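You operate a simulated robot arm through the tools that you are given. There is no shell and no other tool.

The job below is to be done with a simulated robot arm. You get a single attempt, and the scene is never put back.

## Task
Wipe the tissue tray clean and lay the teal tissue sheet in it.
Fine: use the blue rag and put it back; the sheets are in the green store drawer, close it again; wipe first. Where these are worked on the way, their far stop is far enough and under half their travel is too little: green store drawer. What is to be rubbed or washed off counts as gone when no trace of it is left.

The check looks at the end state, three seconds after you hand in, the way a careful person would. Anything else that was tipped, shoved, dropped, spilled or broken makes it a failure. Flat cloth is picked up by pressing the open fingertips on it (5 to 10 N) and closing them slowly along it; thin cloth reads only 2 to 8 mm in the jaws.

## Robot
A 7-joint arm with a two-finger parallel gripper, fixed in place. Base frame: the origin is at the foot of the arm, x ahead of it, y to its left, z up. Lengths are in mm, angles in rad, forces in N, time in s.
With the tool pointing down near the work surface it reaches from about 440 to 920 mm from the base axis. Its first joint turns from -2.496 to 2.496 rad. Payload 3 kg.
Tool frame: the origin (TCP) lies between the finger pads and is the grasp point; the fingertips stand 30 mm ahead of it; z points along the fingers, y is the line along which they close. Largest opening 94 mm; finger width 28, thickness 10; the body of the gripper, 50 by 96 mm, starts 55 mm behind the TCP.
Orientation is that of the tool frame in the base frame, as a unit quaternion [x, y, z, w]. With the fingers straight down and closing along the base's y, the tool's x points along the base's -x, its y along +y and its z along -z.

## Interface
- The arm moves only by the tool step_arm. Its argument "steps" is a list that holds one entry, the list of rows, each a list of 7 numbers: the shift along the base's x, y, z in mm, then the turn, a rotation vector about the base's x, y, z in rad, then the gripper command, from -1 (fully open) to 1 (shut), values between in proportion. In form: [[[tx, ty, tz, ax, ay, az, gripper], ...]]. A call has 1 to 20 rows; each row shifts and turns the commanded pose from where the row before left it. Rows are played at 5 a second. More than 50 mm and 0.15 rad between two rows, or a gripper value outside its range, and nothing of the call is played. A pose out of reach is approached as far as the arm can. The call stops where the force on the tool passes 40 N (or 10 N more than at its start, if that is more) or the arm is blocked; 0.2 s more then pass. The fingers move at their own pace (about 72 mm/s each) and stop on an object; they squeeze with about 40 N. The grip force told is the motor's: it shows also when the fingers shut on nothing. Time passes only in rows, and 0.2 s behind the last, so rows that do not move let the fingers close. The reply holds the time, the measured pose of the TCP, the force on the tool along the base axes, the opening and the grip force, in the units named above and with some noise, with the torque about the TCP (base axes, N m) and any sound that the robot's microphone picked up.
- Cameras (640 x 400 px; columns grow to the right, rows downward): "scene" is fixed at [50.2, -498.9, 1481.2]; the picture's right is [0.92, -0.40, 0.00], its down [-0.17, -0.39, -0.90] and it looks along [0.36, 0.83, -0.43] (base axes); focal length 321 px, centre (320, 200). "wrist" rides on the gripper at [76, 14, -102] in the tool frame; the picture's right is [-0.18, 0.98, 0.00], its down [-0.75, -0.14, -0.64] and it looks along [-0.63, -0.12, 0.77] (tool axes); focal length 243 px, centre (320, 200). There is no depth. A picture from a camera that has moved, and an enlarged one, comes with that camera's place and axes in the base frame and with its lens.
- grab_frame(camera): a new picture of that camera. It takes no simulated time.
- inspect(camera, box): a new picture of the part [left, top, right, bottom] of that camera's present view, enlarged. It takes no simulated time.
- sign_off(): hands the job in; it is judged then, once.

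Places have to be worked out from the pictures, the camera data and where the tool is seen. Open the gripper and draw the arm clear of the work before you hand the job in, unless the task says otherwise.

The tools are called after "Call:" as a command line: name --argument value ..., lists and objects as JSON in quotes. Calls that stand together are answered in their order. step_arm: Moves the arm, as the interface text tells. Its arguments: {"type":"object","properties":{"steps":{"type":"array","items":{"type":"array","items":{"type":"array","items":{"type":"number"}}}}},"required":["steps"]} The other tools are called the same way: grab_frame (camera) takes a picture; inspect (camera, box) takes an enlarged picture of a part of a camera's view; sign_off () hands the job in.

At the start:

```text
time_s: 0.0
tool_pos: [355.9, 377.4, 1198.1]
tcp_rot: [0.001, 1.0, 0.0, 0.0]
contact_force: [-0.3, 0.5, -0.4]
wrist_torque: [-0.04, 0.0, -0.01]
grip_width: 94.1
grip_force: 0.0
```

scene: 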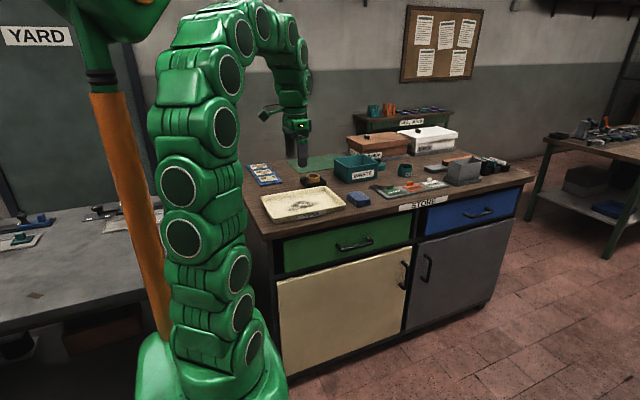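
wrist: 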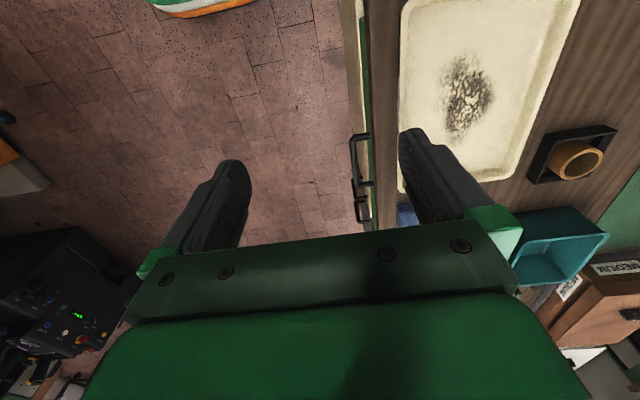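

I start by looking closer at the workbench from the fixed camera to locate tray, rag, and green drawer.

Call:
inspect --camera "scene" --box '[240, 140, 400, 260]'

Call:
inspect --camera "scene" --box '[380, 130, 540, 250]'

Call:
grab_frame --camera "wrist"

```text
3.33 times, centred on (320, 200) of scene
camera zoom: at [50.2, -498.9, 1481.2], right [0.92, -0.4, 0.0], down [-0.17, -0.39, -0.9], along [0.36, 0.83, -0.43], focal length 1071 px, centre (320, 200)
```

zoom: 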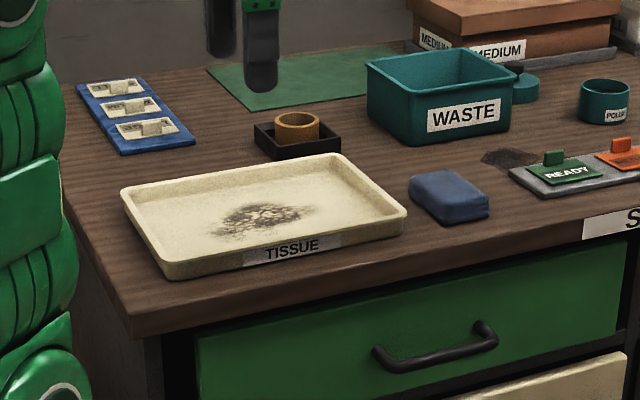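

```text
3.33 times, centred on (460, 190) of scene
camera zoom: at [50.2, -498.9, 1481.2], right [0.92, -0.4, 0.0], down [-0.17, -0.39, -0.9], along [0.36, 0.83, -0.43], focal length 1071 px, centre (-147, 233)
```

zoom: 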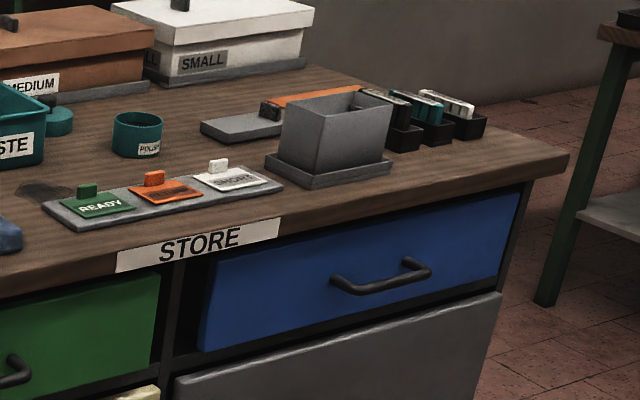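

```text
taken
camera wrist: at [279.3, 390.7, 1302.1], right [0.18, 0.98, 0.0], down [0.75, -0.14, 0.64], along [0.63, -0.12, -0.77], focal length 243 px, centre (320, 200)
```

wrist: 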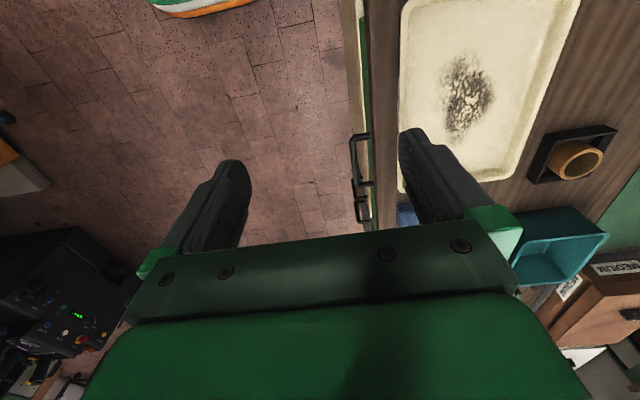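

The bench front seems to face -y, with the tabletop at about z≈900, the stain near (442, 589), the rag near (679, 544), and the drawer handle near (605, 430). I turn the tool a quarter about z and move so the wrist camera looks at the bench front.

Call:
step_arm --steps '[[[18, -16, -2, 0, 0, 0.1428, -1], [18, -16, -2, 0, 0, 0.1428, -1], [18, -16, -2, 0, 0, 0.1428, -1], [18, -16, -2, 0, 0, 0.1428, -1], [18, -16, -2, 0, 0, 0.1428, -1], [18, -16, -2, 0, 0, 0.1428, -1], [18, -16, -2, 0, 0, 0.1428, -1], [18, -16, -2, 0, 0, 0.1428, -1], [18, -16, -2, 0, 0, 0.1428, -1], [18, -16, -2, 0, 0, 0.1428, -1], [18, -16, -2, 0, 0, 0.1428, -1], [0, 0, 0, 0, 0, 0, -1]]]'

Call:
grab_frame --camera "wrist"

Call:
grab_frame --camera "scene"

```text
time_s: 2.6
tool_pos: [554.1, 201.5, 1176.5]
tcp_rot: [0.707, -0.707, -0.001, 0.001]
contact_force: [-0.2, -0.5, -0.2]
wrist_torque: [0.01, 0.02, 0.02]
grip_width: 93.9
grip_force: 0.0
```

```text
taken
camera wrist: at [539.1, 124.1, 1279.8], right [-0.98, 0.18, 0.0], down [0.14, 0.75, 0.64], along [0.12, 0.63, -0.77], focal length 243 px, centre (320, 200)
```

wrist: 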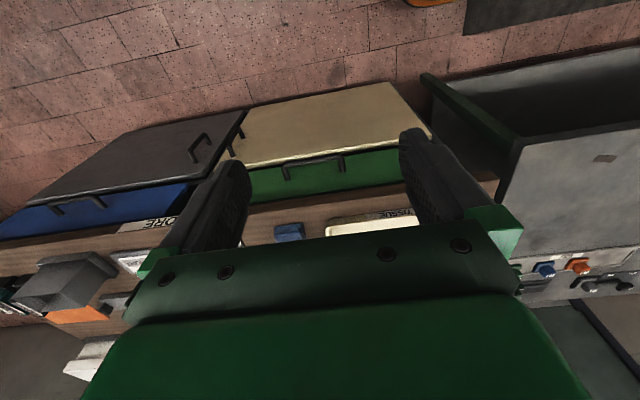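

```text
taken
```

scene: 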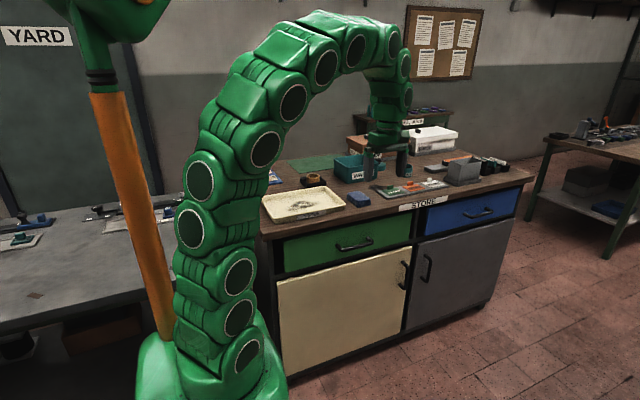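

The bench front is clearly visible now. I enlarge the drawer, handle, rag and tray area.

Call:
inspect --camera "wrist" --box '[230, 120, 430, 245]'

Call:
inspect --camera "scene" --box '[250, 170, 410, 270]'

```text
3.20 times, centred on (330, 182) of wrist
camera zoom: at [539.1, 124.1, 1279.8], right [-0.98, 0.18, 0.0], down [0.14, 0.75, 0.64], along [0.12, 0.63, -0.77], focal length 776 px, centre (288, 256)
```

zoom: 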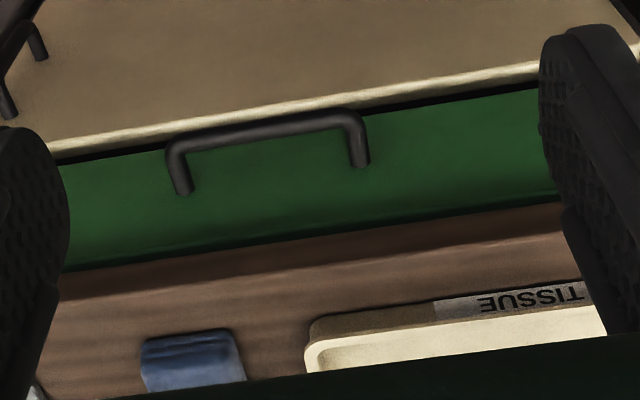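

```text
4.00 times, centred on (330, 220) of scene
camera zoom: at [50.2, -498.9, 1481.2], right [0.92, -0.4, 0.0], down [-0.17, -0.39, -0.9], along [0.36, 0.83, -0.43], focal length 1285 px, centre (280, 120)
```

zoom: 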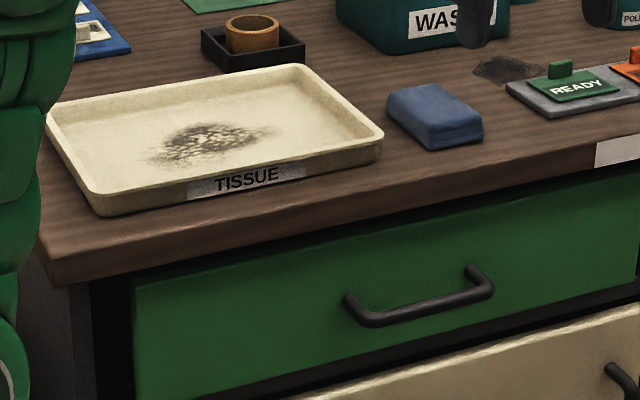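

Handle bar is about x 541–681, y≈413, z≈783, with the drawer front at y≈451 and the table edge at y≈442. Now I move further over the bench to view the rag and tray from above.

Call:
step_arm --steps '[[[8, 25, 0, 0, 0, 0, -1], [8, 25, 0, 0, 0, 0, -1], [8, 25, 0, 0, 0, 0, -1], [8, 25, 0, 0, 0, 0, -1], [8, 25, 0, 0, 0, 0, -1], [8, 25, 0, 0, 0, 0, -1], [0, 0, 0, 0, 0, 0, -1]]]'

Call:
grab_frame --camera "wrist"

Call:
inspect --camera "wrist" --box '[230, 80, 430, 205]'

```text
time_s: 4.2
tool_pos: [601.2, 350.5, 1175.6]
tcp_rot: [-0.707, 0.707, 0.0, -0.001]
contact_force: [-0.7, 0.0, 0.2]
wrist_torque: [-0.03, -0.03, -0.01]
grip_width: 94.0
grip_force: 0.1
```

```text
taken
camera wrist: at [586.8, 273.9, 1279.2], right [-0.98, 0.19, 0.0], down [0.14, 0.75, 0.64], along [0.12, 0.63, -0.77], focal length 243 px, centre (320, 200)
```

wrist: 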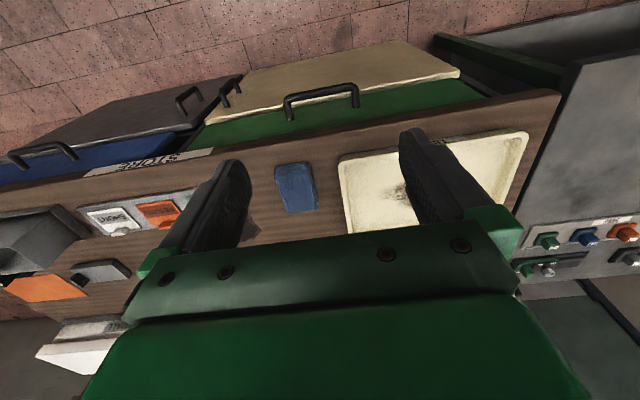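

```text
3.20 times, centred on (330, 142) of wrist
camera zoom: at [586.8, 273.9, 1279.2], right [-0.98, 0.19, 0.0], down [0.14, 0.75, 0.64], along [0.12, 0.63, -0.77], focal length 776 px, centre (288, 384)
```

zoom: 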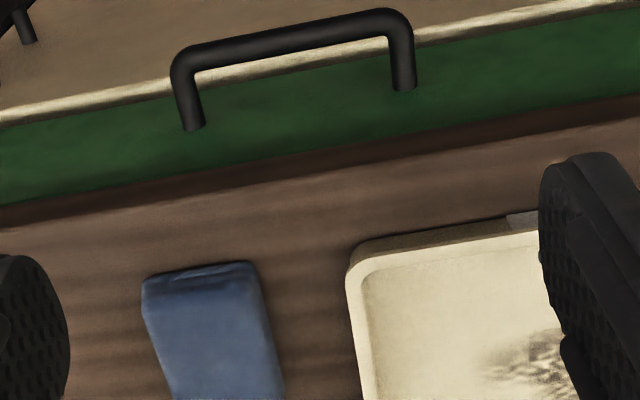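

Triangulating the two wrist views puts the table top at about z≈888, the handle bar at y≈422 / z≈767 and the rag (about 60×100 mm) centred near (681, 540). I move above the rag at a safe height and look again.

Call:
step_arm --steps '[[[10, 24, -15, 0, 0, 0, -1], [10, 24, -15, 0, 0, 0, -1], [10, 24, -15, 0, 0, 0, -1], [10, 24, -15, 0, 0, 0, -1], [10, 24, -15, 0, 0, 0, -1], [10, 24, -15, 0, 0, 0, -1], [10, 24, -15, 0, 0, 0, -1], [10, 22, -15, 0, 0, 0, -1], [0, 0, 0, 0, 0, 0, -1]]]'

Call:
grab_frame --camera "wrist"

Call:
grab_frame --camera "scene"

```text
time_s: 6.2
tool_pos: [672.3, 531.9, 1044.6]
tcp_rot: [-0.706, 0.708, -0.001, 0.001]
contact_force: [-0.2, -0.2, -0.2]
wrist_torque: [-0.02, 0.02, -0.01]
grip_width: 93.9
grip_force: 0.1
out of reach, approached as far as the arm can: row 8
```

```text
taken
camera wrist: at [657.0, 453.5, 1147.9], right [-0.98, 0.19, 0.0], down [0.14, 0.75, 0.64], along [0.12, 0.63, -0.77], focal length 243 px, centre (320, 200)
```

wrist: 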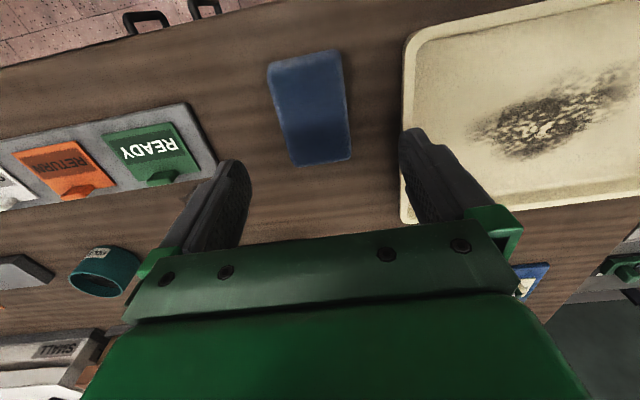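

```text
taken
```

scene: 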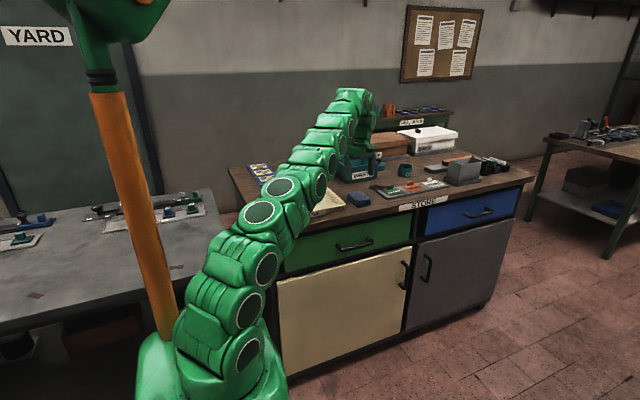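

The rag reads as x 648–709, y 490–591 with its top near z≈911. I descend straight down partway and re-measure before closing in.

Call:
step_arm --steps '[[[0, 0, -20, 0, 0, 0, -1], [0, 0, -20, 0, 0, 0, -1], [0, 0, -20, 0, 0, 0, -1], [0, 0, 0, 0, 0, 0, -1]]]'

Call:
grab_frame --camera "wrist"

```text
time_s: 7.2
tool_pos: [674.1, 531.8, 985.7]
tcp_rot: [-0.707, 0.707, 0.0, 0.0]
contact_force: [0.5, 0.6, -1.2]
wrist_torque: [0.0, 0.02, -0.01]
grip_width: 94.1
grip_force: 0.1
```

```text
taken
camera wrist: at [658.6, 455.1, 1090.5], right [-0.98, 0.19, 0.0], down [0.14, 0.75, 0.64], along [0.12, 0.63, -0.77], focal length 243 px, centre (320, 200)
```

wrist: 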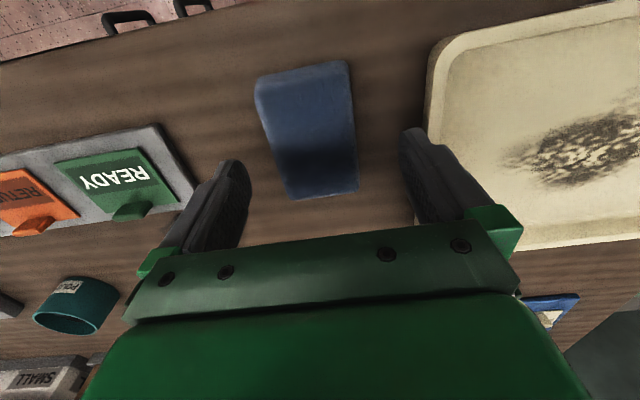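

Height readings work. I zoom on the rag to fix its edges relative to the fingers.

Call:
inspect --camera "wrist" --box '[200, 40, 440, 220]'

```text
2.22 times, centred on (320, 130) of wrist
camera zoom: at [658.6, 455.1, 1090.5], right [-0.98, 0.19, 0.0], down [0.14, 0.75, 0.64], along [0.12, 0.63, -0.77], focal length 539 px, centre (320, 356)
```

zoom: 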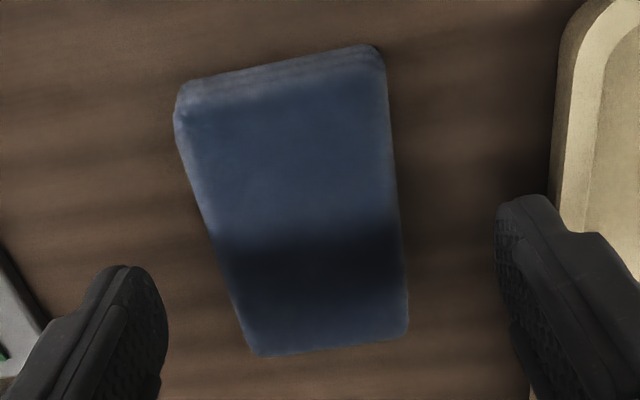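

Combining both cameras, the rag top is probably z≈915–930, and the fingers straddle it properly. I lower in stages, watching force, to find the table with the fingertips beside the rag.

Call:
step_arm --steps '[[[2, 2, -10, 0, 0, 0, -1], [2, 2, -10, 0, 0, 0, -1], [0, 0, -10, 0, 0, 0, -1], [0, 0, -5, 0, 0, 0, -1], [0, 0, 0, 0, 0, 0, -1]]]'

Call:
grab_frame --camera "wrist"

```text
time_s: 8.4
tool_pos: [677.4, 534.5, 953.1]
tcp_rot: [-0.706, 0.708, 0.0, 0.001]
contact_force: [0.0, 0.4, -0.6]
wrist_torque: [0.0, 0.0, -0.01]
grip_width: 94.2
grip_force: 0.1
```

```text
taken
camera wrist: at [662.6, 458.6, 1055.2], right [-0.98, 0.19, 0.0], down [0.14, 0.75, 0.64], along [0.12, 0.63, -0.77], focal length 243 px, centre (320, 200)
```

wrist: 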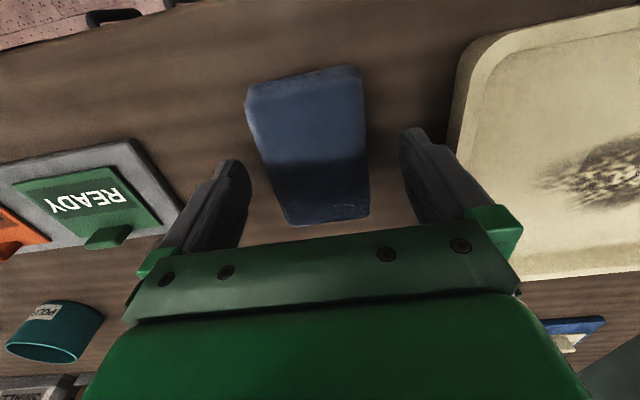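

No contact yet with fingertips at z≈923. Continuing down in small steps.

Call:
step_arm --steps '[[[0, 0, -4, 0, 0, 0, -1], [0, 0, -4, 0, 0, 0, -1], [0, 0, 0, 0, 0, 0, -1]]]'

Call:
inspect --camera "wrist" --box '[200, 40, 480, 240]'

```text
time_s: 9.2
tool_pos: [676.2, 536.4, 944.2]
tcp_rot: [-0.707, 0.707, 0.0, 0.0]
contact_force: [0.1, -0.2, 0.0]
wrist_torque: [0.0, -0.01, 0.01]
grip_width: 94.1
grip_force: 0.1
```

```text
2.00 times, centred on (340, 140) of wrist
camera zoom: at [661.7, 459.8, 1047.9], right [-0.98, 0.19, 0.0], down [0.14, 0.75, 0.64], along [0.12, 0.63, -0.77], focal length 485 px, centre (280, 320)
```

zoom: 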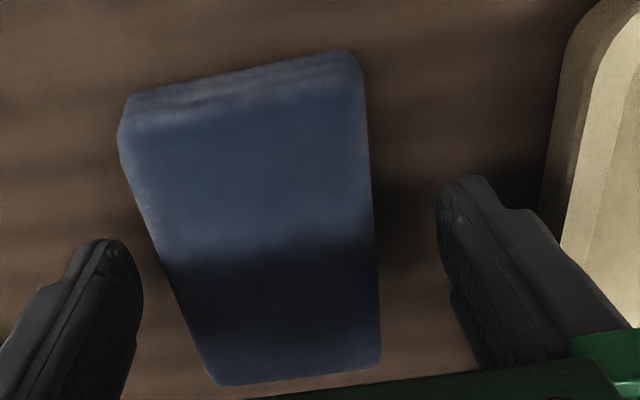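

Fingertips are at z≈914 without contact. I check from the side with the scene camera.

Call:
inspect --camera "scene" --box '[310, 150, 410, 220]'

```text
5.71 times, centred on (360, 185) of scene
camera zoom: at [50.2, -498.9, 1481.2], right [0.92, -0.4, 0.0], down [-0.17, -0.39, -0.9], along [0.36, 0.83, -0.43], focal length 1836 px, centre (91, 286)
```

zoom: 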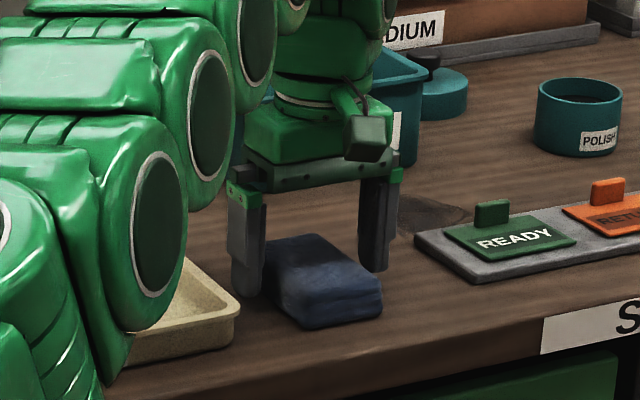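

From the side view the tips are about 15 mm above the table (table ≈ z 897, rag ≈ 22 mm thick). I go down another 10 mm and close on the rag.

Call:
step_arm --steps '[[[0, 2, -4, 0, 0, 0, -1], [0, 0, -3, 0, 0, 0, -1], [0, 0, -3, 0, 0, 0, -1], [0, 0, 0, 0, 0, 0, -1]]]'

Call:
inspect --camera "scene" --box '[310, 150, 410, 220]'

```text
time_s: 10.2
tool_pos: [675.8, 538.6, 934.3]
tcp_rot: [-0.706, 0.708, 0.0, 0.0]
contact_force: [0.5, 0.5, -0.1]
wrist_torque: [0.0, 0.0, 0.01]
grip_width: 94.0
grip_force: 0.1
```

```text
5.71 times, centred on (360, 185) of scene
camera zoom: at [50.2, -498.9, 1481.2], right [0.92, -0.4, 0.0], down [-0.17, -0.39, -0.9], along [0.36, 0.83, -0.43], focal length 1836 px, centre (91, 286)
```

zoom: 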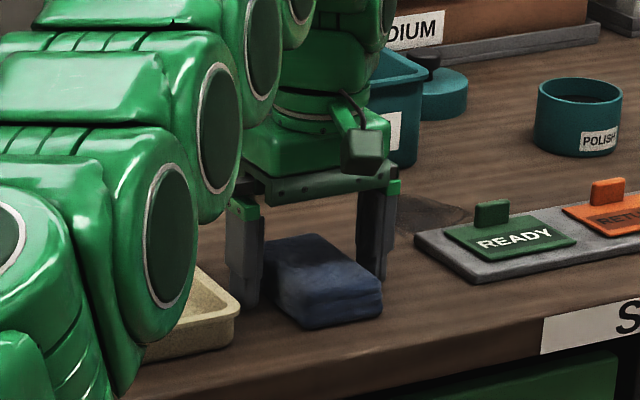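

Fingertips sit at z≈904 on both sides of the rag without contact. I close the gripper on it.

Call:
step_arm --steps '[[[0, 0, 0, 0, 0, 0, -0.4], [0, 0, 0, 0, 0, 0, 0], [0, 0, 0, 0, 0, 0, 0.4], [0, 0, 0, 0, 0, 0, 1], [0, 0, 0, 0, 0, 0, 1], [0, 0, 0, 0, 0, 0, 1]]]'

Call:
inspect --camera "scene" --box '[310, 150, 410, 220]'

```text
time_s: 11.6
tool_pos: [677.3, 538.3, 933.9]
tcp_rot: [-0.707, 0.707, 0.0, 0.0]
contact_force: [1.9, 0.9, 9.9]
wrist_torque: [0.03, 0.01, -0.02]
grip_width: 64.5
grip_force: 39.8
```

```text
5.71 times, centred on (360, 185) of scene
camera zoom: at [50.2, -498.9, 1481.2], right [0.92, -0.4, 0.0], down [-0.17, -0.39, -0.9], along [0.36, 0.83, -0.43], focal length 1836 px, centre (91, 286)
```

zoom: 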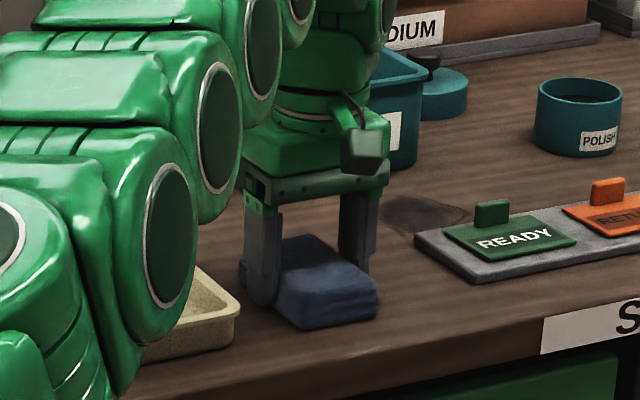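

The rag is held (64.5 mm, 40 N). I lift it and carry it over the tray's stain.

Call:
step_arm --steps '[[[0, 0, 10, 0, 0, 0, 1], [0, 0, 20, 0, 0, 0, 1], [0, 0, 30, 0, 0, 0, 1], [0, 0, 15, 0, 0, 0, 1], [-30, 8, 0, 0, 0, 0, 1], [-40, 10, 0, 0, 0, 0, 1], [-40, 10, 0, 0, 0, 0, 1], [-40, 10, 0, 0, 0, 0, 1], [-40, 10, 0, 0, 0, 0, 1], [-40, 10, 0, 0, 0, 0, 1], [0, 0, 0, 0, 0, 0, 1]]]'

Call:
grab_frame --camera "wrist"

Call:
grab_frame --camera "scene"

```text
time_s: 14.0
tool_pos: [445.8, 597.8, 1011.1]
tcp_rot: [-0.707, 0.708, -0.001, 0.0]
contact_force: [0.6, 0.0, -0.2]
wrist_torque: [0.03, -0.01, -0.03]
grip_width: 64.8
grip_force: 40.2
```

```text
taken
camera wrist: at [430.4, 520.8, 1114.2], right [-0.98, 0.19, 0.0], down [0.14, 0.75, 0.64], along [0.12, 0.63, -0.77], focal length 243 px, centre (320, 200)
```

wrist: 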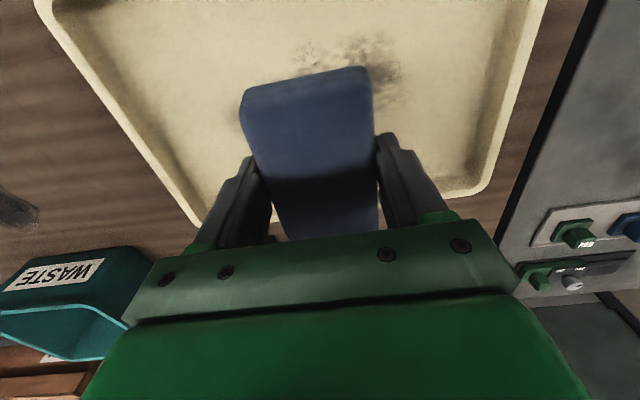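

```text
taken
```

scene: 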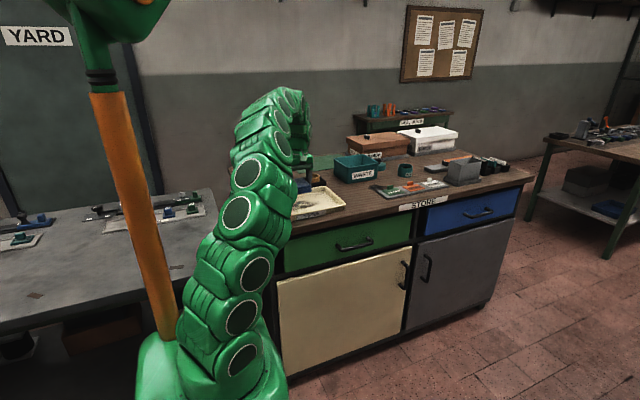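

The stain spans roughly x 365–522, y 548–635. I lower the rag onto the tray floor with small steps, watching the force.

Call:
step_arm --steps '[[[0, -3, -20, 0, 0, 0, 1], [0, -3, -20, 0, 0, 0, 1], [0, 0, -12, 0, 0, 0, 1], [0, 0, -6, 0, 0, 0, 1], [0, 0, -3, 0, 0, 0, 1], [0, 0, 0, 0, 0, 0, 1]]]'

```text
time_s: 15.4
tool_pos: [445.3, 590.3, 946.0]
tcp_rot: [-0.706, 0.708, 0.001, -0.001]
contact_force: [0.3, 0.3, -0.7]
wrist_torque: [0.01, 0.02, 0.0]
grip_width: 64.8
grip_force: 39.7
```

No contact yet at TCP z 946. Continuing down 2 mm per row.

Call:
step_arm --steps '[[[0, 0, -2, 0, 0, 0, 1], [0, 0, -2, 0, 0, 0, 1], [0, 0, 0, 0, 0, 0, 1]]]'

```text
time_s: 16.2
tool_pos: [446.0, 589.3, 942.2]
tcp_rot: [-0.707, 0.708, 0.0, 0.0]
contact_force: [-0.6, -0.9, -0.7]
wrist_torque: [-0.01, 0.02, -0.03]
grip_width: 64.6
grip_force: 40.5
```

Still free at 942. Two more small steps.

Call:
step_arm --steps '[[[0, 0, -2, 0, 0, 0, 1], [0, 0, -1, 0, 0, 0, 1], [0, 0, 0, 0, 0, 0, 1]]]'

```text
time_s: 17.0
tool_pos: [447.2, 591.1, 940.5]
tcp_rot: [-0.706, 0.708, 0.0, 0.0]
contact_force: [1.0, 0.3, -0.3]
wrist_torque: [-0.02, 0.02, 0.0]
grip_width: 64.6
grip_force: 39.7
```

Still no contact; continuing.

Call:
step_arm --steps '[[[0, 0, -1.5, 0, 0, 0, 1], [0, 0, -1.5, 0, 0, 0, 1], [0, 0, 0, 0, 0, 0, 1]]]'

Call:
grab_frame --camera "wrist"

```text
time_s: 17.8
tool_pos: [445.8, 590.5, 940.2]
tcp_rot: [0.708, -0.707, 0.0, -0.003]
contact_force: [0.3, 0.7, 5.2]
wrist_torque: [-0.25, 0.21, -0.04]
grip_width: 64.6
grip_force: 40.0
stopped in row 3: the force on the tool passed its limit at 42 N (the readings are from after the stop); the commanded pose is now the measured one
```

```text
taken
camera wrist: at [430.8, 514.2, 1043.1], right [-0.98, 0.18, 0.0], down [0.14, 0.75, 0.65], along [0.12, 0.63, -0.76], focal length 243 px, centre (320, 200)
```

wrist: 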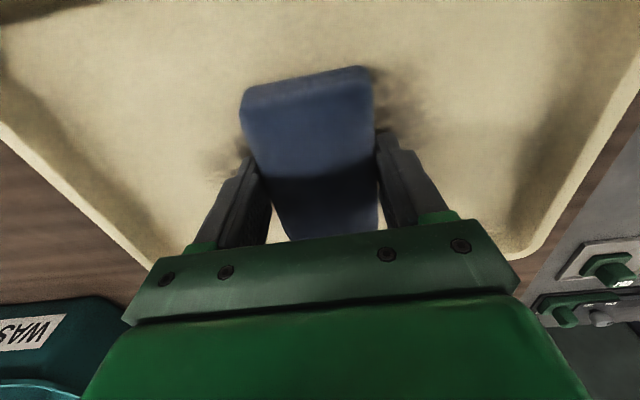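

Contact made: a light 5 N press remains. I start sweeping toward -x gently while watching force.

Call:
step_arm --steps '[[[-8, 0, 0, 0, 0, 0, 1], [-12, 0, 0, 0, 0, 0, 1], [-12, 0, 0, 0, 0, 0, 1], [-12, 0, 0, 0, 0, 0, 1], [-12, 0, 0, 0, 0, 0, 1], [-12, 0, 0, 0, 0, 0, 1], [0, 0, 0, 0, 0, 0, 1]]]'

Call:
grab_frame --camera "wrist"

```text
time_s: 19.4
tool_pos: [378.0, 593.1, 939.5]
tcp_rot: [-0.706, 0.708, 0.0, 0.004]
contact_force: [4.5, 3.4, 12.6]
wrist_torque: [-0.19, 0.09, 0.05]
grip_width: 64.7
grip_force: 40.1
```

```text
taken
camera wrist: at [362.8, 514.9, 1043.0], right [-0.98, 0.18, 0.0], down [0.14, 0.75, 0.65], along [0.12, 0.63, -0.76], focal length 243 px, centre (320, 200)
```

wrist: 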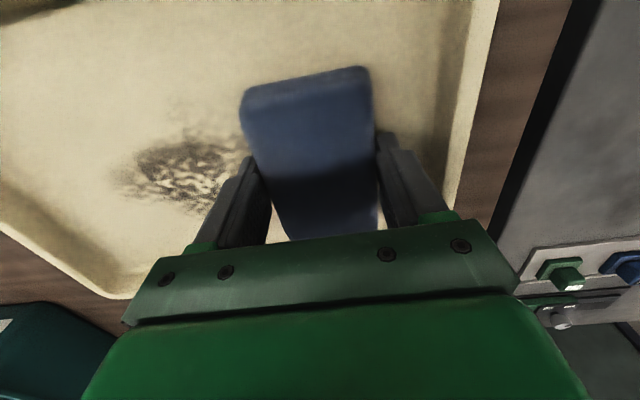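

Friction and pressing force (≈12 N) look fine and the tray holds still. I sweep back across to +x over the rest of the stain.

Call:
step_arm --steps '[[[12, 0, 0, 0, 0, 0, 1], [12, 0, 0, 0, 0, 0, 1], [12, 0, 0, 0, 0, 0, 1], [12, 0, 0, 0, 0, 0, 1], [12, 0, 0, 0, 0, 0, 1], [12, 0, 0, 0, 0, 0, 1], [12, 0, 0, 0, 0, 0, 1], [12, 0, 0, 0, 0, 0, 1], [12, 0, 0, 0, 0, 0, 1], [12, 0, 0, 0, 0, 0, 1], [12, 0, 0, 0, 0, 0, 1], [12, 0, 0, 0, 0, 0, 1], [0, 0, 0, 0, 0, 0, 1]]]'

Call:
grab_frame --camera "wrist"

Call:
grab_frame --camera "scene"

```text
time_s: 21.3
tool_pos: [477.7, 592.0, 939.9]
tcp_rot: [0.707, -0.707, -0.001, -0.002]
contact_force: [0.7, -1.1, 12.6]
wrist_torque: [0.01, 0.02, -0.02]
grip_width: 64.6
grip_force: 39.4
stopped in row 9: the force on the tool passed its limit at 41 N (the readings are from after the stop); the commanded pose is now the measured one
```

```text
taken
camera wrist: at [462.2, 514.8, 1043.0], right [-0.98, 0.18, 0.0], down [0.14, 0.75, 0.65], along [0.12, 0.63, -0.76], focal length 243 px, centre (320, 200)
```

wrist: 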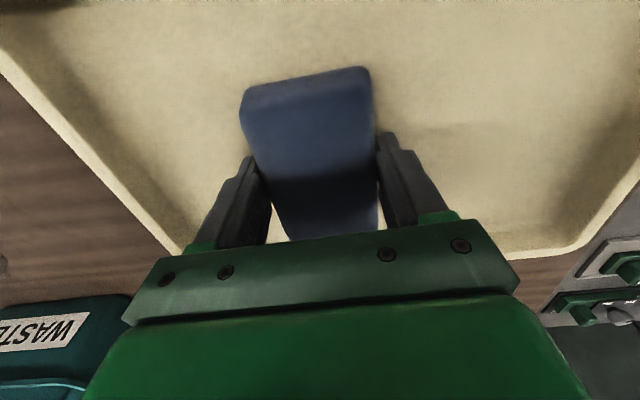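

```text
taken
```

scene: 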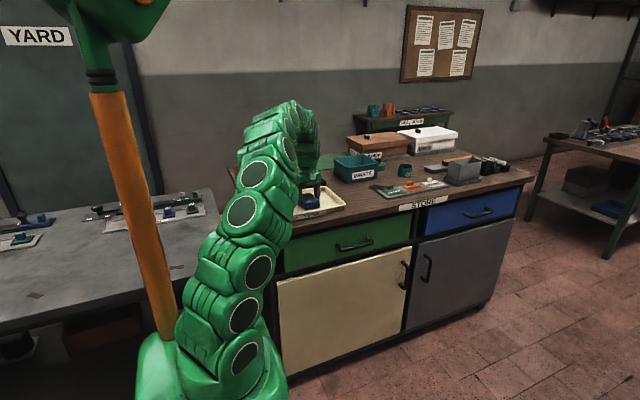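

The stain disappears where the rag passes. The press had crept up to the limit and was reset; I continue to +x with a tiny upward relief.

Call:
step_arm --steps '[[[6, 0, 0.3, 0, 0, 0, 1], [8, 0, 0, 0, 0, 0, 1], [8, 0, 0.2, 0, 0, 0, 1], [8, 0, 0, 0, 0, 0, 1], [8, 0, 0.2, 0, 0, 0, 1], [8, 0, 0, 0, 0, 0, 1], [0, 0, 0, 0, 0, 0, 1]]]'

Call:
grab_frame --camera "wrist"

```text
time_s: 22.9
tool_pos: [523.4, 592.4, 939.6]
tcp_rot: [0.707, -0.707, 0.0, -0.002]
contact_force: [0.1, 0.1, 1.9]
wrist_torque: [0.03, 0.0, 0.04]
grip_width: 64.8
grip_force: 39.9
```

```text
taken
camera wrist: at [508.6, 515.3, 1043.2], right [-0.98, 0.18, 0.0], down [0.14, 0.75, 0.64], along [0.12, 0.63, -0.76], focal length 243 px, centre (320, 200)
```

wrist: 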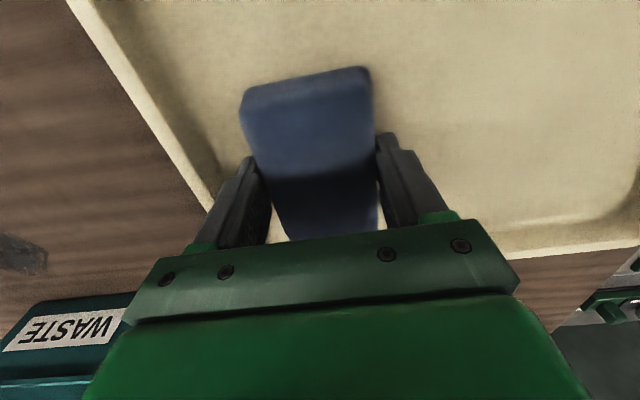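

Stain looks mostly gone. For thoroughness I do a second set of passes offset in y, first at y≈612 sweeping toward -x with slightly more press.

Call:
step_arm --steps '[[[0, 10, -0.5, 0, 0, 0, 1], [0, 10, 0, 0, 0, 0, 1], [-10, 0, 0, 0, 0, 0, 1], [-12, 0, 0, 0, 0, 0, 1], [-12, 0, 0, 0, 0, 0, 1], [-12, 0, 0, 0, 0, 0, 1], [-12, 0, 0, 0, 0, 0, 1], [-12, 0, 0, 0, 0, 0, 1], [0, 0, 0, 0, 0, 0, 1]]]'

```text
time_s: 24.9
tool_pos: [453.8, 611.7, 940.0]
tcp_rot: [-0.707, 0.707, 0.001, 0.004]
contact_force: [0.0, -1.1, 6.0]
wrist_torque: [-0.23, 0.13, 0.07]
grip_width: 64.8
grip_force: 40.2
stopped in row 9: the force on the tool passed its limit at 40 N (the readings are from after the stop); the commanded pose is now the measured one
```

Pressing was ample there (limit reached at row end, now 6 N). Continuing the pass toward -x.

Call:
step_arm --steps '[[[-10, 0, 0.2, 0, 0, 0, 1], [-12, 0, 0, 0, 0, 0, 1], [-12, 0, 0.1, 0, 0, 0, 1], [-12, 0, 0, 0, 0, 0, 1], [-12, 0, 0.1, 0, 0, 0, 1], [-12, 0, 0, 0, 0, 0, 1], [-12, 0, 0, 0, 0, 0, 1], [0, 0, 0, 0, 0, 0, 1]]]'

```text
time_s: 26.7
tool_pos: [370.2, 612.0, 939.4]
tcp_rot: [-0.707, 0.707, 0.001, 0.003]
contact_force: [3.5, 0.6, 23.5]
wrist_torque: [-0.02, 0.07, 0.02]
grip_width: 64.7
grip_force: 39.5
```

Pressing 23 N at x=370. I relieve slightly, shift to y≈572, and sweep toward +x.

Call:
step_arm --steps '[[[0, -10, 0.4, 0, 0, 0, 1], [0, -10, 0, 0, 0, 0, 1], [0, -10, 0, 0, 0, 0, 1], [0, -10, 0, 0, 0, 0, 1], [10, 0, 0, 0, 0, 0, 1], [12, 0, 0, 0, 0, 0, 1], [12, 0, 0, 0, 0, 0, 1], [12, 0, 0, 0, 0, 0, 1], [12, 0, 0, 0, 0, 0, 1], [12, 0, 0, 0, 0, 0, 1], [12, 0, 0, 0, 0, 0, 1], [0, 0, 0, 0, 0, 0, 1]]]'

```text
time_s: 29.3
tool_pos: [453.5, 571.6, 941.3]
tcp_rot: [-0.707, 0.707, 0.001, 0.002]
contact_force: [-0.5, 0.2, -0.7]
wrist_torque: [0.0, 0.01, 0.0]
grip_width: 64.5
grip_force: 40.0
```

Contact was lost (z 941). I lower 1.5 mm to regain contact and continue to +x.

Call:
step_arm --steps '[[[0, 0, -0.8, 0, 0, 0, 1], [0, 0, -0.7, 0, 0, 0, 1], [0, 0, 0, 0, 0, 0, 1]]]'

```text
time_s: 30.1
tool_pos: [453.3, 572.5, 941.3]
tcp_rot: [0.707, -0.707, -0.001, -0.002]
contact_force: [-0.3, 1.2, 2.8]
wrist_torque: [-0.14, 0.09, 0.03]
grip_width: 64.7
grip_force: 39.7
```

Light contact again. A little more press, then sweep -x to 375.

Call:
step_arm --steps '[[[0, 0, -0.4, 0, 0, 0, 1], [-10, 0, 0, 0, 0, 0, 1], [-12, 0, 0, 0, 0, 0, 1], [-12, 0, 0, 0, 0, 0, 1], [-12, 0, 0, 0, 0, 0, 1], [-12, 0, 0, 0, 0, 0, 1], [-12, 0, 0, 0, 0, 0, 1], [-8, 0, 0, 0, 0, 0, 1], [0, 0, 0, 0, 0, 0, 1]]]'

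```text
time_s: 31.9
tool_pos: [375.9, 574.2, 940.1]
tcp_rot: [0.707, -0.707, -0.001, -0.005]
contact_force: [-1.9, -3.5, 13.9]
wrist_torque: [-0.42, 0.4, 0.02]
grip_width: 64.8
grip_force: 39.9
stopped in row 9: the force on the tool passed its limit at 42 N (the readings are from after the stop); the commanded pose is now the measured one
```

Good contact all along (13.9 N now). I sweep to +x at y≈574 all the way to 520.

Call:
step_arm --steps '[[[10, 0, 0, 0, 0, 0, 1], [12, 0, 0, 0, 0, 0, 1], [12, 0, 0, 0, 0, 0, 1], [12, 0, 0, 0, 0, 0, 1], [12, 0, 0, 0, 0, 0, 1], [12, 0, 0, 0, 0, 0, 1], [0, 0, 0, 0, 0, 0, 1]]]'

```text
time_s: 33.5
tool_pos: [446.1, 575.5, 941.0]
tcp_rot: [0.707, -0.707, -0.001, -0.005]
contact_force: [0.0, 0.1, -1.1]
wrist_torque: [-0.02, -0.02, 0.01]
grip_width: 64.5
grip_force: 40.3
```

Lost contact near the end again; I press down about 1 mm and continue to +x.

Call:
step_arm --steps '[[[-10, 0, -0.8, 0, 0, 0, 1], [8, 0, -0.4, 0, 0, 0, 1], [10, 0, 0, 0, 0, 0, 1], [10, 0, 0, 0, 0, 0, 1], [10, 0, 0, 0, 0, 0, 1], [10, 0, 0, 0, 0, 0, 1], [10, 0, 0, 0, 0, 0, 1], [0, 0, 0, 0, 0, 0, 1]]]'

```text
time_s: 34.2
tool_pos: [446.4, 575.2, 939.9]
tcp_rot: [0.708, -0.706, -0.002, -0.007]
contact_force: [1.3, -0.2, 10.5]
wrist_torque: [-0.54, 0.26, 0.06]
grip_width: 64.6
grip_force: 39.9
stopped in row 3: the force on the tool passed its limit at 42 N (the readings are from after the stop); the commanded pose is now the measured one
```

The tool has taken a slight tilt from resets. I lift clear, correct the tilt, and inspect the tray for any remaining trace.

Call:
step_arm --steps '[[[0, 0, 10, -0.0127, 0.0071, -0.0028, 1], [0, 0, 30, 0, 0, 0, 1], [0, 0, 40, 0, 0, 0, 1], [0, 40, 20, 0, 0, 0, 1], [0, 40, 20, 0, 0, 0, 1], [0, 0, 0, 0, 0, 0, 1]]]'

Call:
grab_frame --camera "wrist"

Call:
inspect --camera "scene" --box '[250, 150, 410, 250]'

```text
time_s: 35.6
tool_pos: [444.6, 654.0, 1059.3]
tcp_rot: [-0.707, 0.707, 0.0, -0.001]
contact_force: [0.7, -1.8, -0.5]
wrist_torque: [0.0, 0.0, -0.03]
grip_width: 64.9
grip_force: 40.4
```

```text
taken
camera wrist: at [429.6, 577.4, 1162.9], right [-0.98, 0.19, 0.0], down [0.14, 0.76, 0.64], along [0.12, 0.63, -0.77], focal length 243 px, centre (320, 200)
```

wrist: 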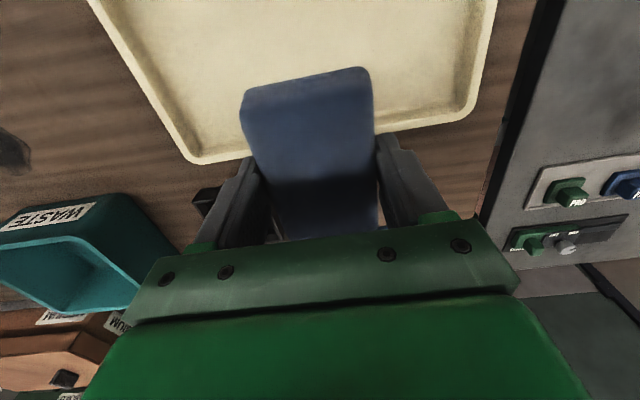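

```text
4.00 times, centred on (330, 200) of scene
camera zoom: at [50.2, -498.9, 1481.2], right [0.92, -0.4, 0.0], down [-0.17, -0.39, -0.9], along [0.36, 0.83, -0.43], focal length 1285 px, centre (280, 200)
```

zoom: 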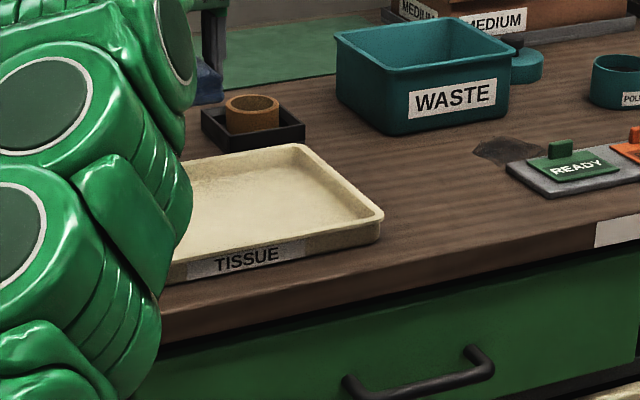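

The visible tray is clean. I carry the rag back toward its spot; from there the wrist camera sees the whole stain area for a check.

Call:
step_arm --steps '[[[38, -20, -8, 0, 0, 0, 1], [38, -20, -8, 0, 0, 0, 1], [38, -20, -8, 0, 0, 0, 1], [38, -20, -8, 0, 0, 0, 1], [38, -20, -8, 0, 0, 0, 1], [38, -16, -8, 0, 0, 0, 1], [4, 0, 0, 0, 0, 0, 1], [0, 0, 0, 0, 0, 0, 1]]]'

Call:
grab_frame --camera "wrist"

Call:
inspect --camera "wrist" --box '[380, 0, 640, 260]'

```text
time_s: 37.5
tool_pos: [678.4, 540.8, 1011.0]
tcp_rot: [-0.706, 0.708, 0.0, -0.001]
contact_force: [0.2, -0.2, -0.3]
wrist_torque: [-0.01, 0.0, -0.01]
grip_width: 64.7
grip_force: 39.9
```

```text
taken
camera wrist: at [662.8, 463.7, 1115.3], right [-0.98, 0.19, 0.0], down [0.14, 0.76, 0.64], along [0.12, 0.63, -0.77], focal length 243 px, centre (320, 200)
```

wrist: 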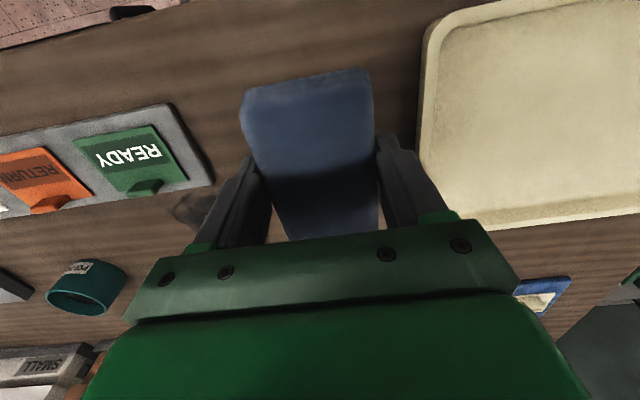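

```text
1.54 times, centred on (510, 130) of wrist
camera zoom: at [662.8, 463.7, 1115.3], right [-0.98, 0.19, 0.0], down [0.14, 0.76, 0.64], along [0.12, 0.63, -0.77], focal length 373 px, centre (28, 308)
```

zoom: 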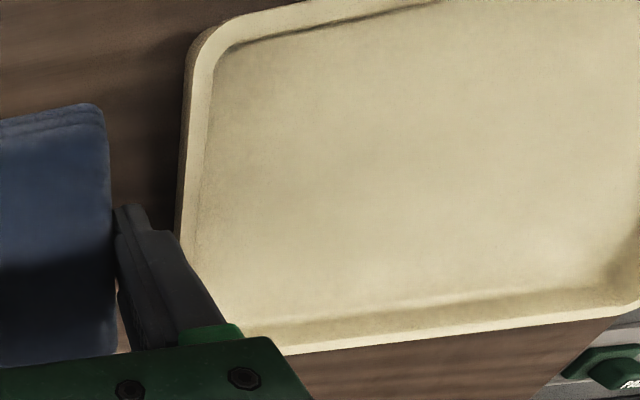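

The area seen is clean. I shift a little toward -x to check the left part (x 330–410) of the tray before returning the rag.

Call:
step_arm --steps '[[[-40, -20, 15, 0, 0, 0, 1], [-40, -20, 15, 0, 0, 0, 1], [-40, -20, 10, 0, 0, 0, 1], [0, 0, 0, 0, 0, 0, 1]]]'

Call:
grab_frame --camera "wrist"

Call:
inspect --camera "wrist" --box '[380, 40, 620, 230]'

```text
time_s: 38.5
tool_pos: [555.1, 478.9, 1050.6]
tcp_rot: [-0.707, 0.707, -0.001, -0.002]
contact_force: [0.4, 0.1, -0.3]
wrist_torque: [0.0, 0.0, 0.03]
grip_width: 64.7
grip_force: 40.2
```

```text
taken
camera wrist: at [539.6, 401.5, 1155.0], right [-0.98, 0.19, 0.0], down [0.14, 0.76, 0.64], along [0.12, 0.63, -0.77], focal length 243 px, centre (320, 200)
```

wrist: 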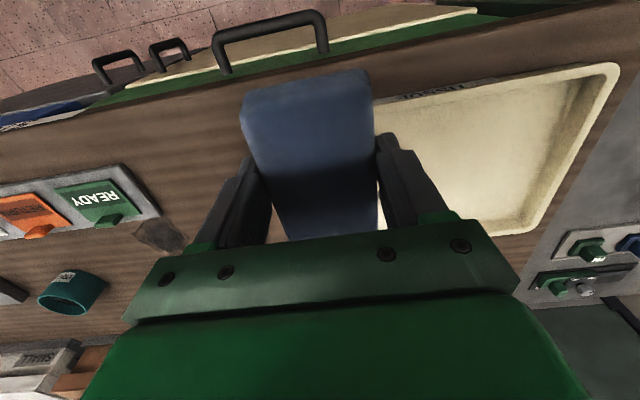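

```text
2.11 times, centred on (500, 135) of wrist
camera zoom: at [539.6, 401.5, 1155.0], right [-0.98, 0.19, 0.0], down [0.14, 0.76, 0.64], along [0.12, 0.63, -0.77], focal length 511 px, centre (-59, 337)
```

zoom: 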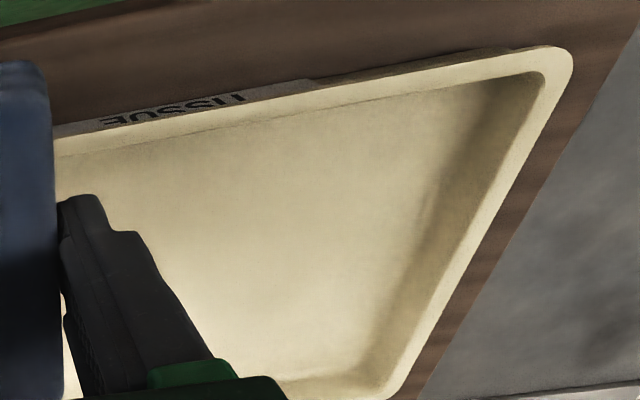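

Tray is clean. Now I return the rag to its original place (TCP 677, 538) and lower it to just above the table.

Call:
step_arm --steps '[[[40, 20, -15, 0, 0, 0, 1], [40, 20, -15, 0, 0, 0, 1], [41, 19, -10, 0, 0, 0, 1], [0, 0, -20, 0, 0, 0, 1], [0, 0, -20, 0, 0, 0, 1], [0, 0, -20, 0, 0, 0, 1], [0, 0, -10, 0, 0, 0, 1], [0, 0, 0, 0, 0, 0, 1]]]'

```text
time_s: 40.2
tool_pos: [675.5, 538.6, 940.5]
tcp_rot: [-0.706, 0.708, 0.0, -0.001]
contact_force: [0.6, 0.3, -0.6]
wrist_torque: [0.0, 0.03, -0.04]
grip_width: 64.7
grip_force: 40.1
```

At z 940 with no contact; lowering in 1–1.5 mm steps to touch the table.

Call:
step_arm --steps '[[[1, 0, -1.5, 0, 0, 0, 1], [0, 0, -1.5, 0, 0, 0, 1], [0, 0, -1, 0, 0, 0, 1], [0, 0, -1, 0, 0, 0, 1], [0, 0, 0, 0, 0, 0, 1]]]'

```text
time_s: 41.5
tool_pos: [678.4, 537.4, 936.9]
tcp_rot: [-0.706, 0.708, -0.002, -0.002]
contact_force: [0.7, -0.6, -0.5]
wrist_torque: [0.02, 0.0, -0.03]
grip_width: 64.4
grip_force: 40.0
```

Call:
step_arm --steps '[[[0, 0, -1, 0, 0, 0, 1], [0, 0, -0.8, 0, 0, 0, 1], [0, 0, 0, 0, 0, 0, 1]]]'

```text
time_s: 42.2
tool_pos: [679.3, 538.7, 935.4]
tcp_rot: [-0.707, 0.708, 0.0, -0.001]
contact_force: [-0.8, -0.8, 11.2]
wrist_torque: [0.58, -0.04, 0.04]
grip_width: 65.0
grip_force: 39.5
```

The rag rests on the table (11 N). I release it gradually and raise straight up.

Call:
step_arm --steps '[[[0, 0, 0.3, 0, 0, 0, -0.5], [0, 0, 0, 0, 0, 0, -0.8], [0, 0, 0, 0, 0, 0, -1], [0, 0, 0, 0, 0, 0, -1], [0, 0, 10, 0, 0, 0, -1], [0, 0, 20, 0, 0, 0, -1], [0, 0, 30, 0, 0, 0, -1], [0, 0, 0, 0, 0, 0, -1]]]'

Call:
inspect --camera "scene" --box '[310, 150, 410, 220]'

Call:
grab_frame --camera "wrist"

```text
time_s: 44.0
tool_pos: [678.6, 538.3, 994.4]
tcp_rot: [-0.707, 0.708, -0.001, -0.001]
contact_force: [-0.3, 0.3, 0.3]
wrist_torque: [0.01, 0.03, -0.03]
grip_width: 94.1
grip_force: 0.1
```

```text
5.71 times, centred on (360, 185) of scene
camera zoom: at [50.2, -498.9, 1481.2], right [0.92, -0.4, 0.0], down [-0.17, -0.39, -0.9], along [0.36, 0.83, -0.43], focal length 1836 px, centre (91, 286)
```

zoom: 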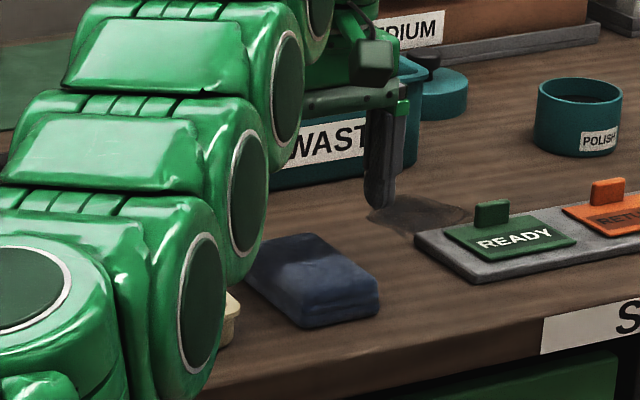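

```text
taken
camera wrist: at [663.7, 461.4, 1098.3], right [-0.98, 0.19, 0.0], down [0.14, 0.76, 0.64], along [0.12, 0.63, -0.77], focal length 243 px, centre (320, 200)
```

wrist: 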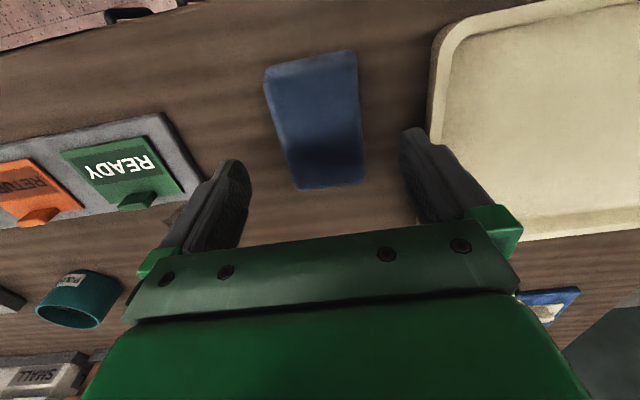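

Rag is back in its place and released. Now I retreat from the bench toward -y while turning the tool back so its closing axis lies along y, to prepare a horizontal grip on the drawer handle.

Call:
step_arm --steps '[[[0, -10, 20, 0, 0, 0, -1], [-6, -33, 3, 0, 0, -0.1428, -1], [-6, -33, 3, 0, 0, -0.1428, -1], [-6, -33, 3, 0, 0, -0.1428, -1], [-6, -33, 3, 0, 0, -0.1428, -1], [-6, -33, 3, 0, 0, -0.1428, -1], [-6, -33, 3, 0, 0, -0.1428, -1], [-6, -33, 3, 0, 0, -0.1428, -1], [-6, -33, 3, 0, 0, -0.1428, -1], [-6, -33, 3, 0, 0, -0.1428, -1], [-6, -33, 3, 0, 0, -0.1428, -1], [-6, -10, 3, 0, 0, -0.1428, -1], [0, 0, 0, 0, 0, 0, -1]]]'

Call:
grab_frame --camera "scene"

```text
time_s: 46.9
tool_pos: [609.6, 188.7, 1048.1]
tcp_rot: [0.0, 1.0, 0.001, -0.002]
contact_force: [0.4, 0.1, -0.7]
wrist_torque: [-0.01, -0.03, 0.01]
grip_width: 93.8
grip_force: 0.1
```

```text
taken
```

scene: 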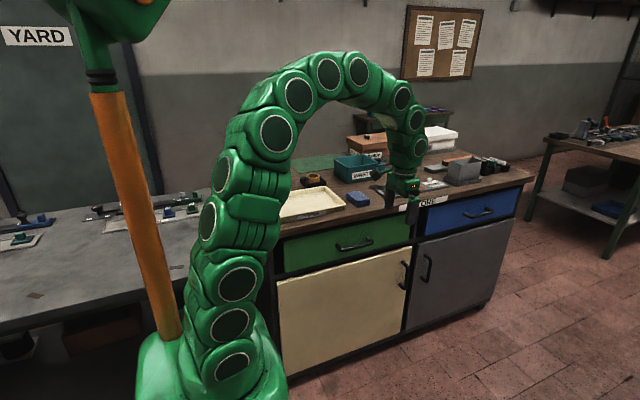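

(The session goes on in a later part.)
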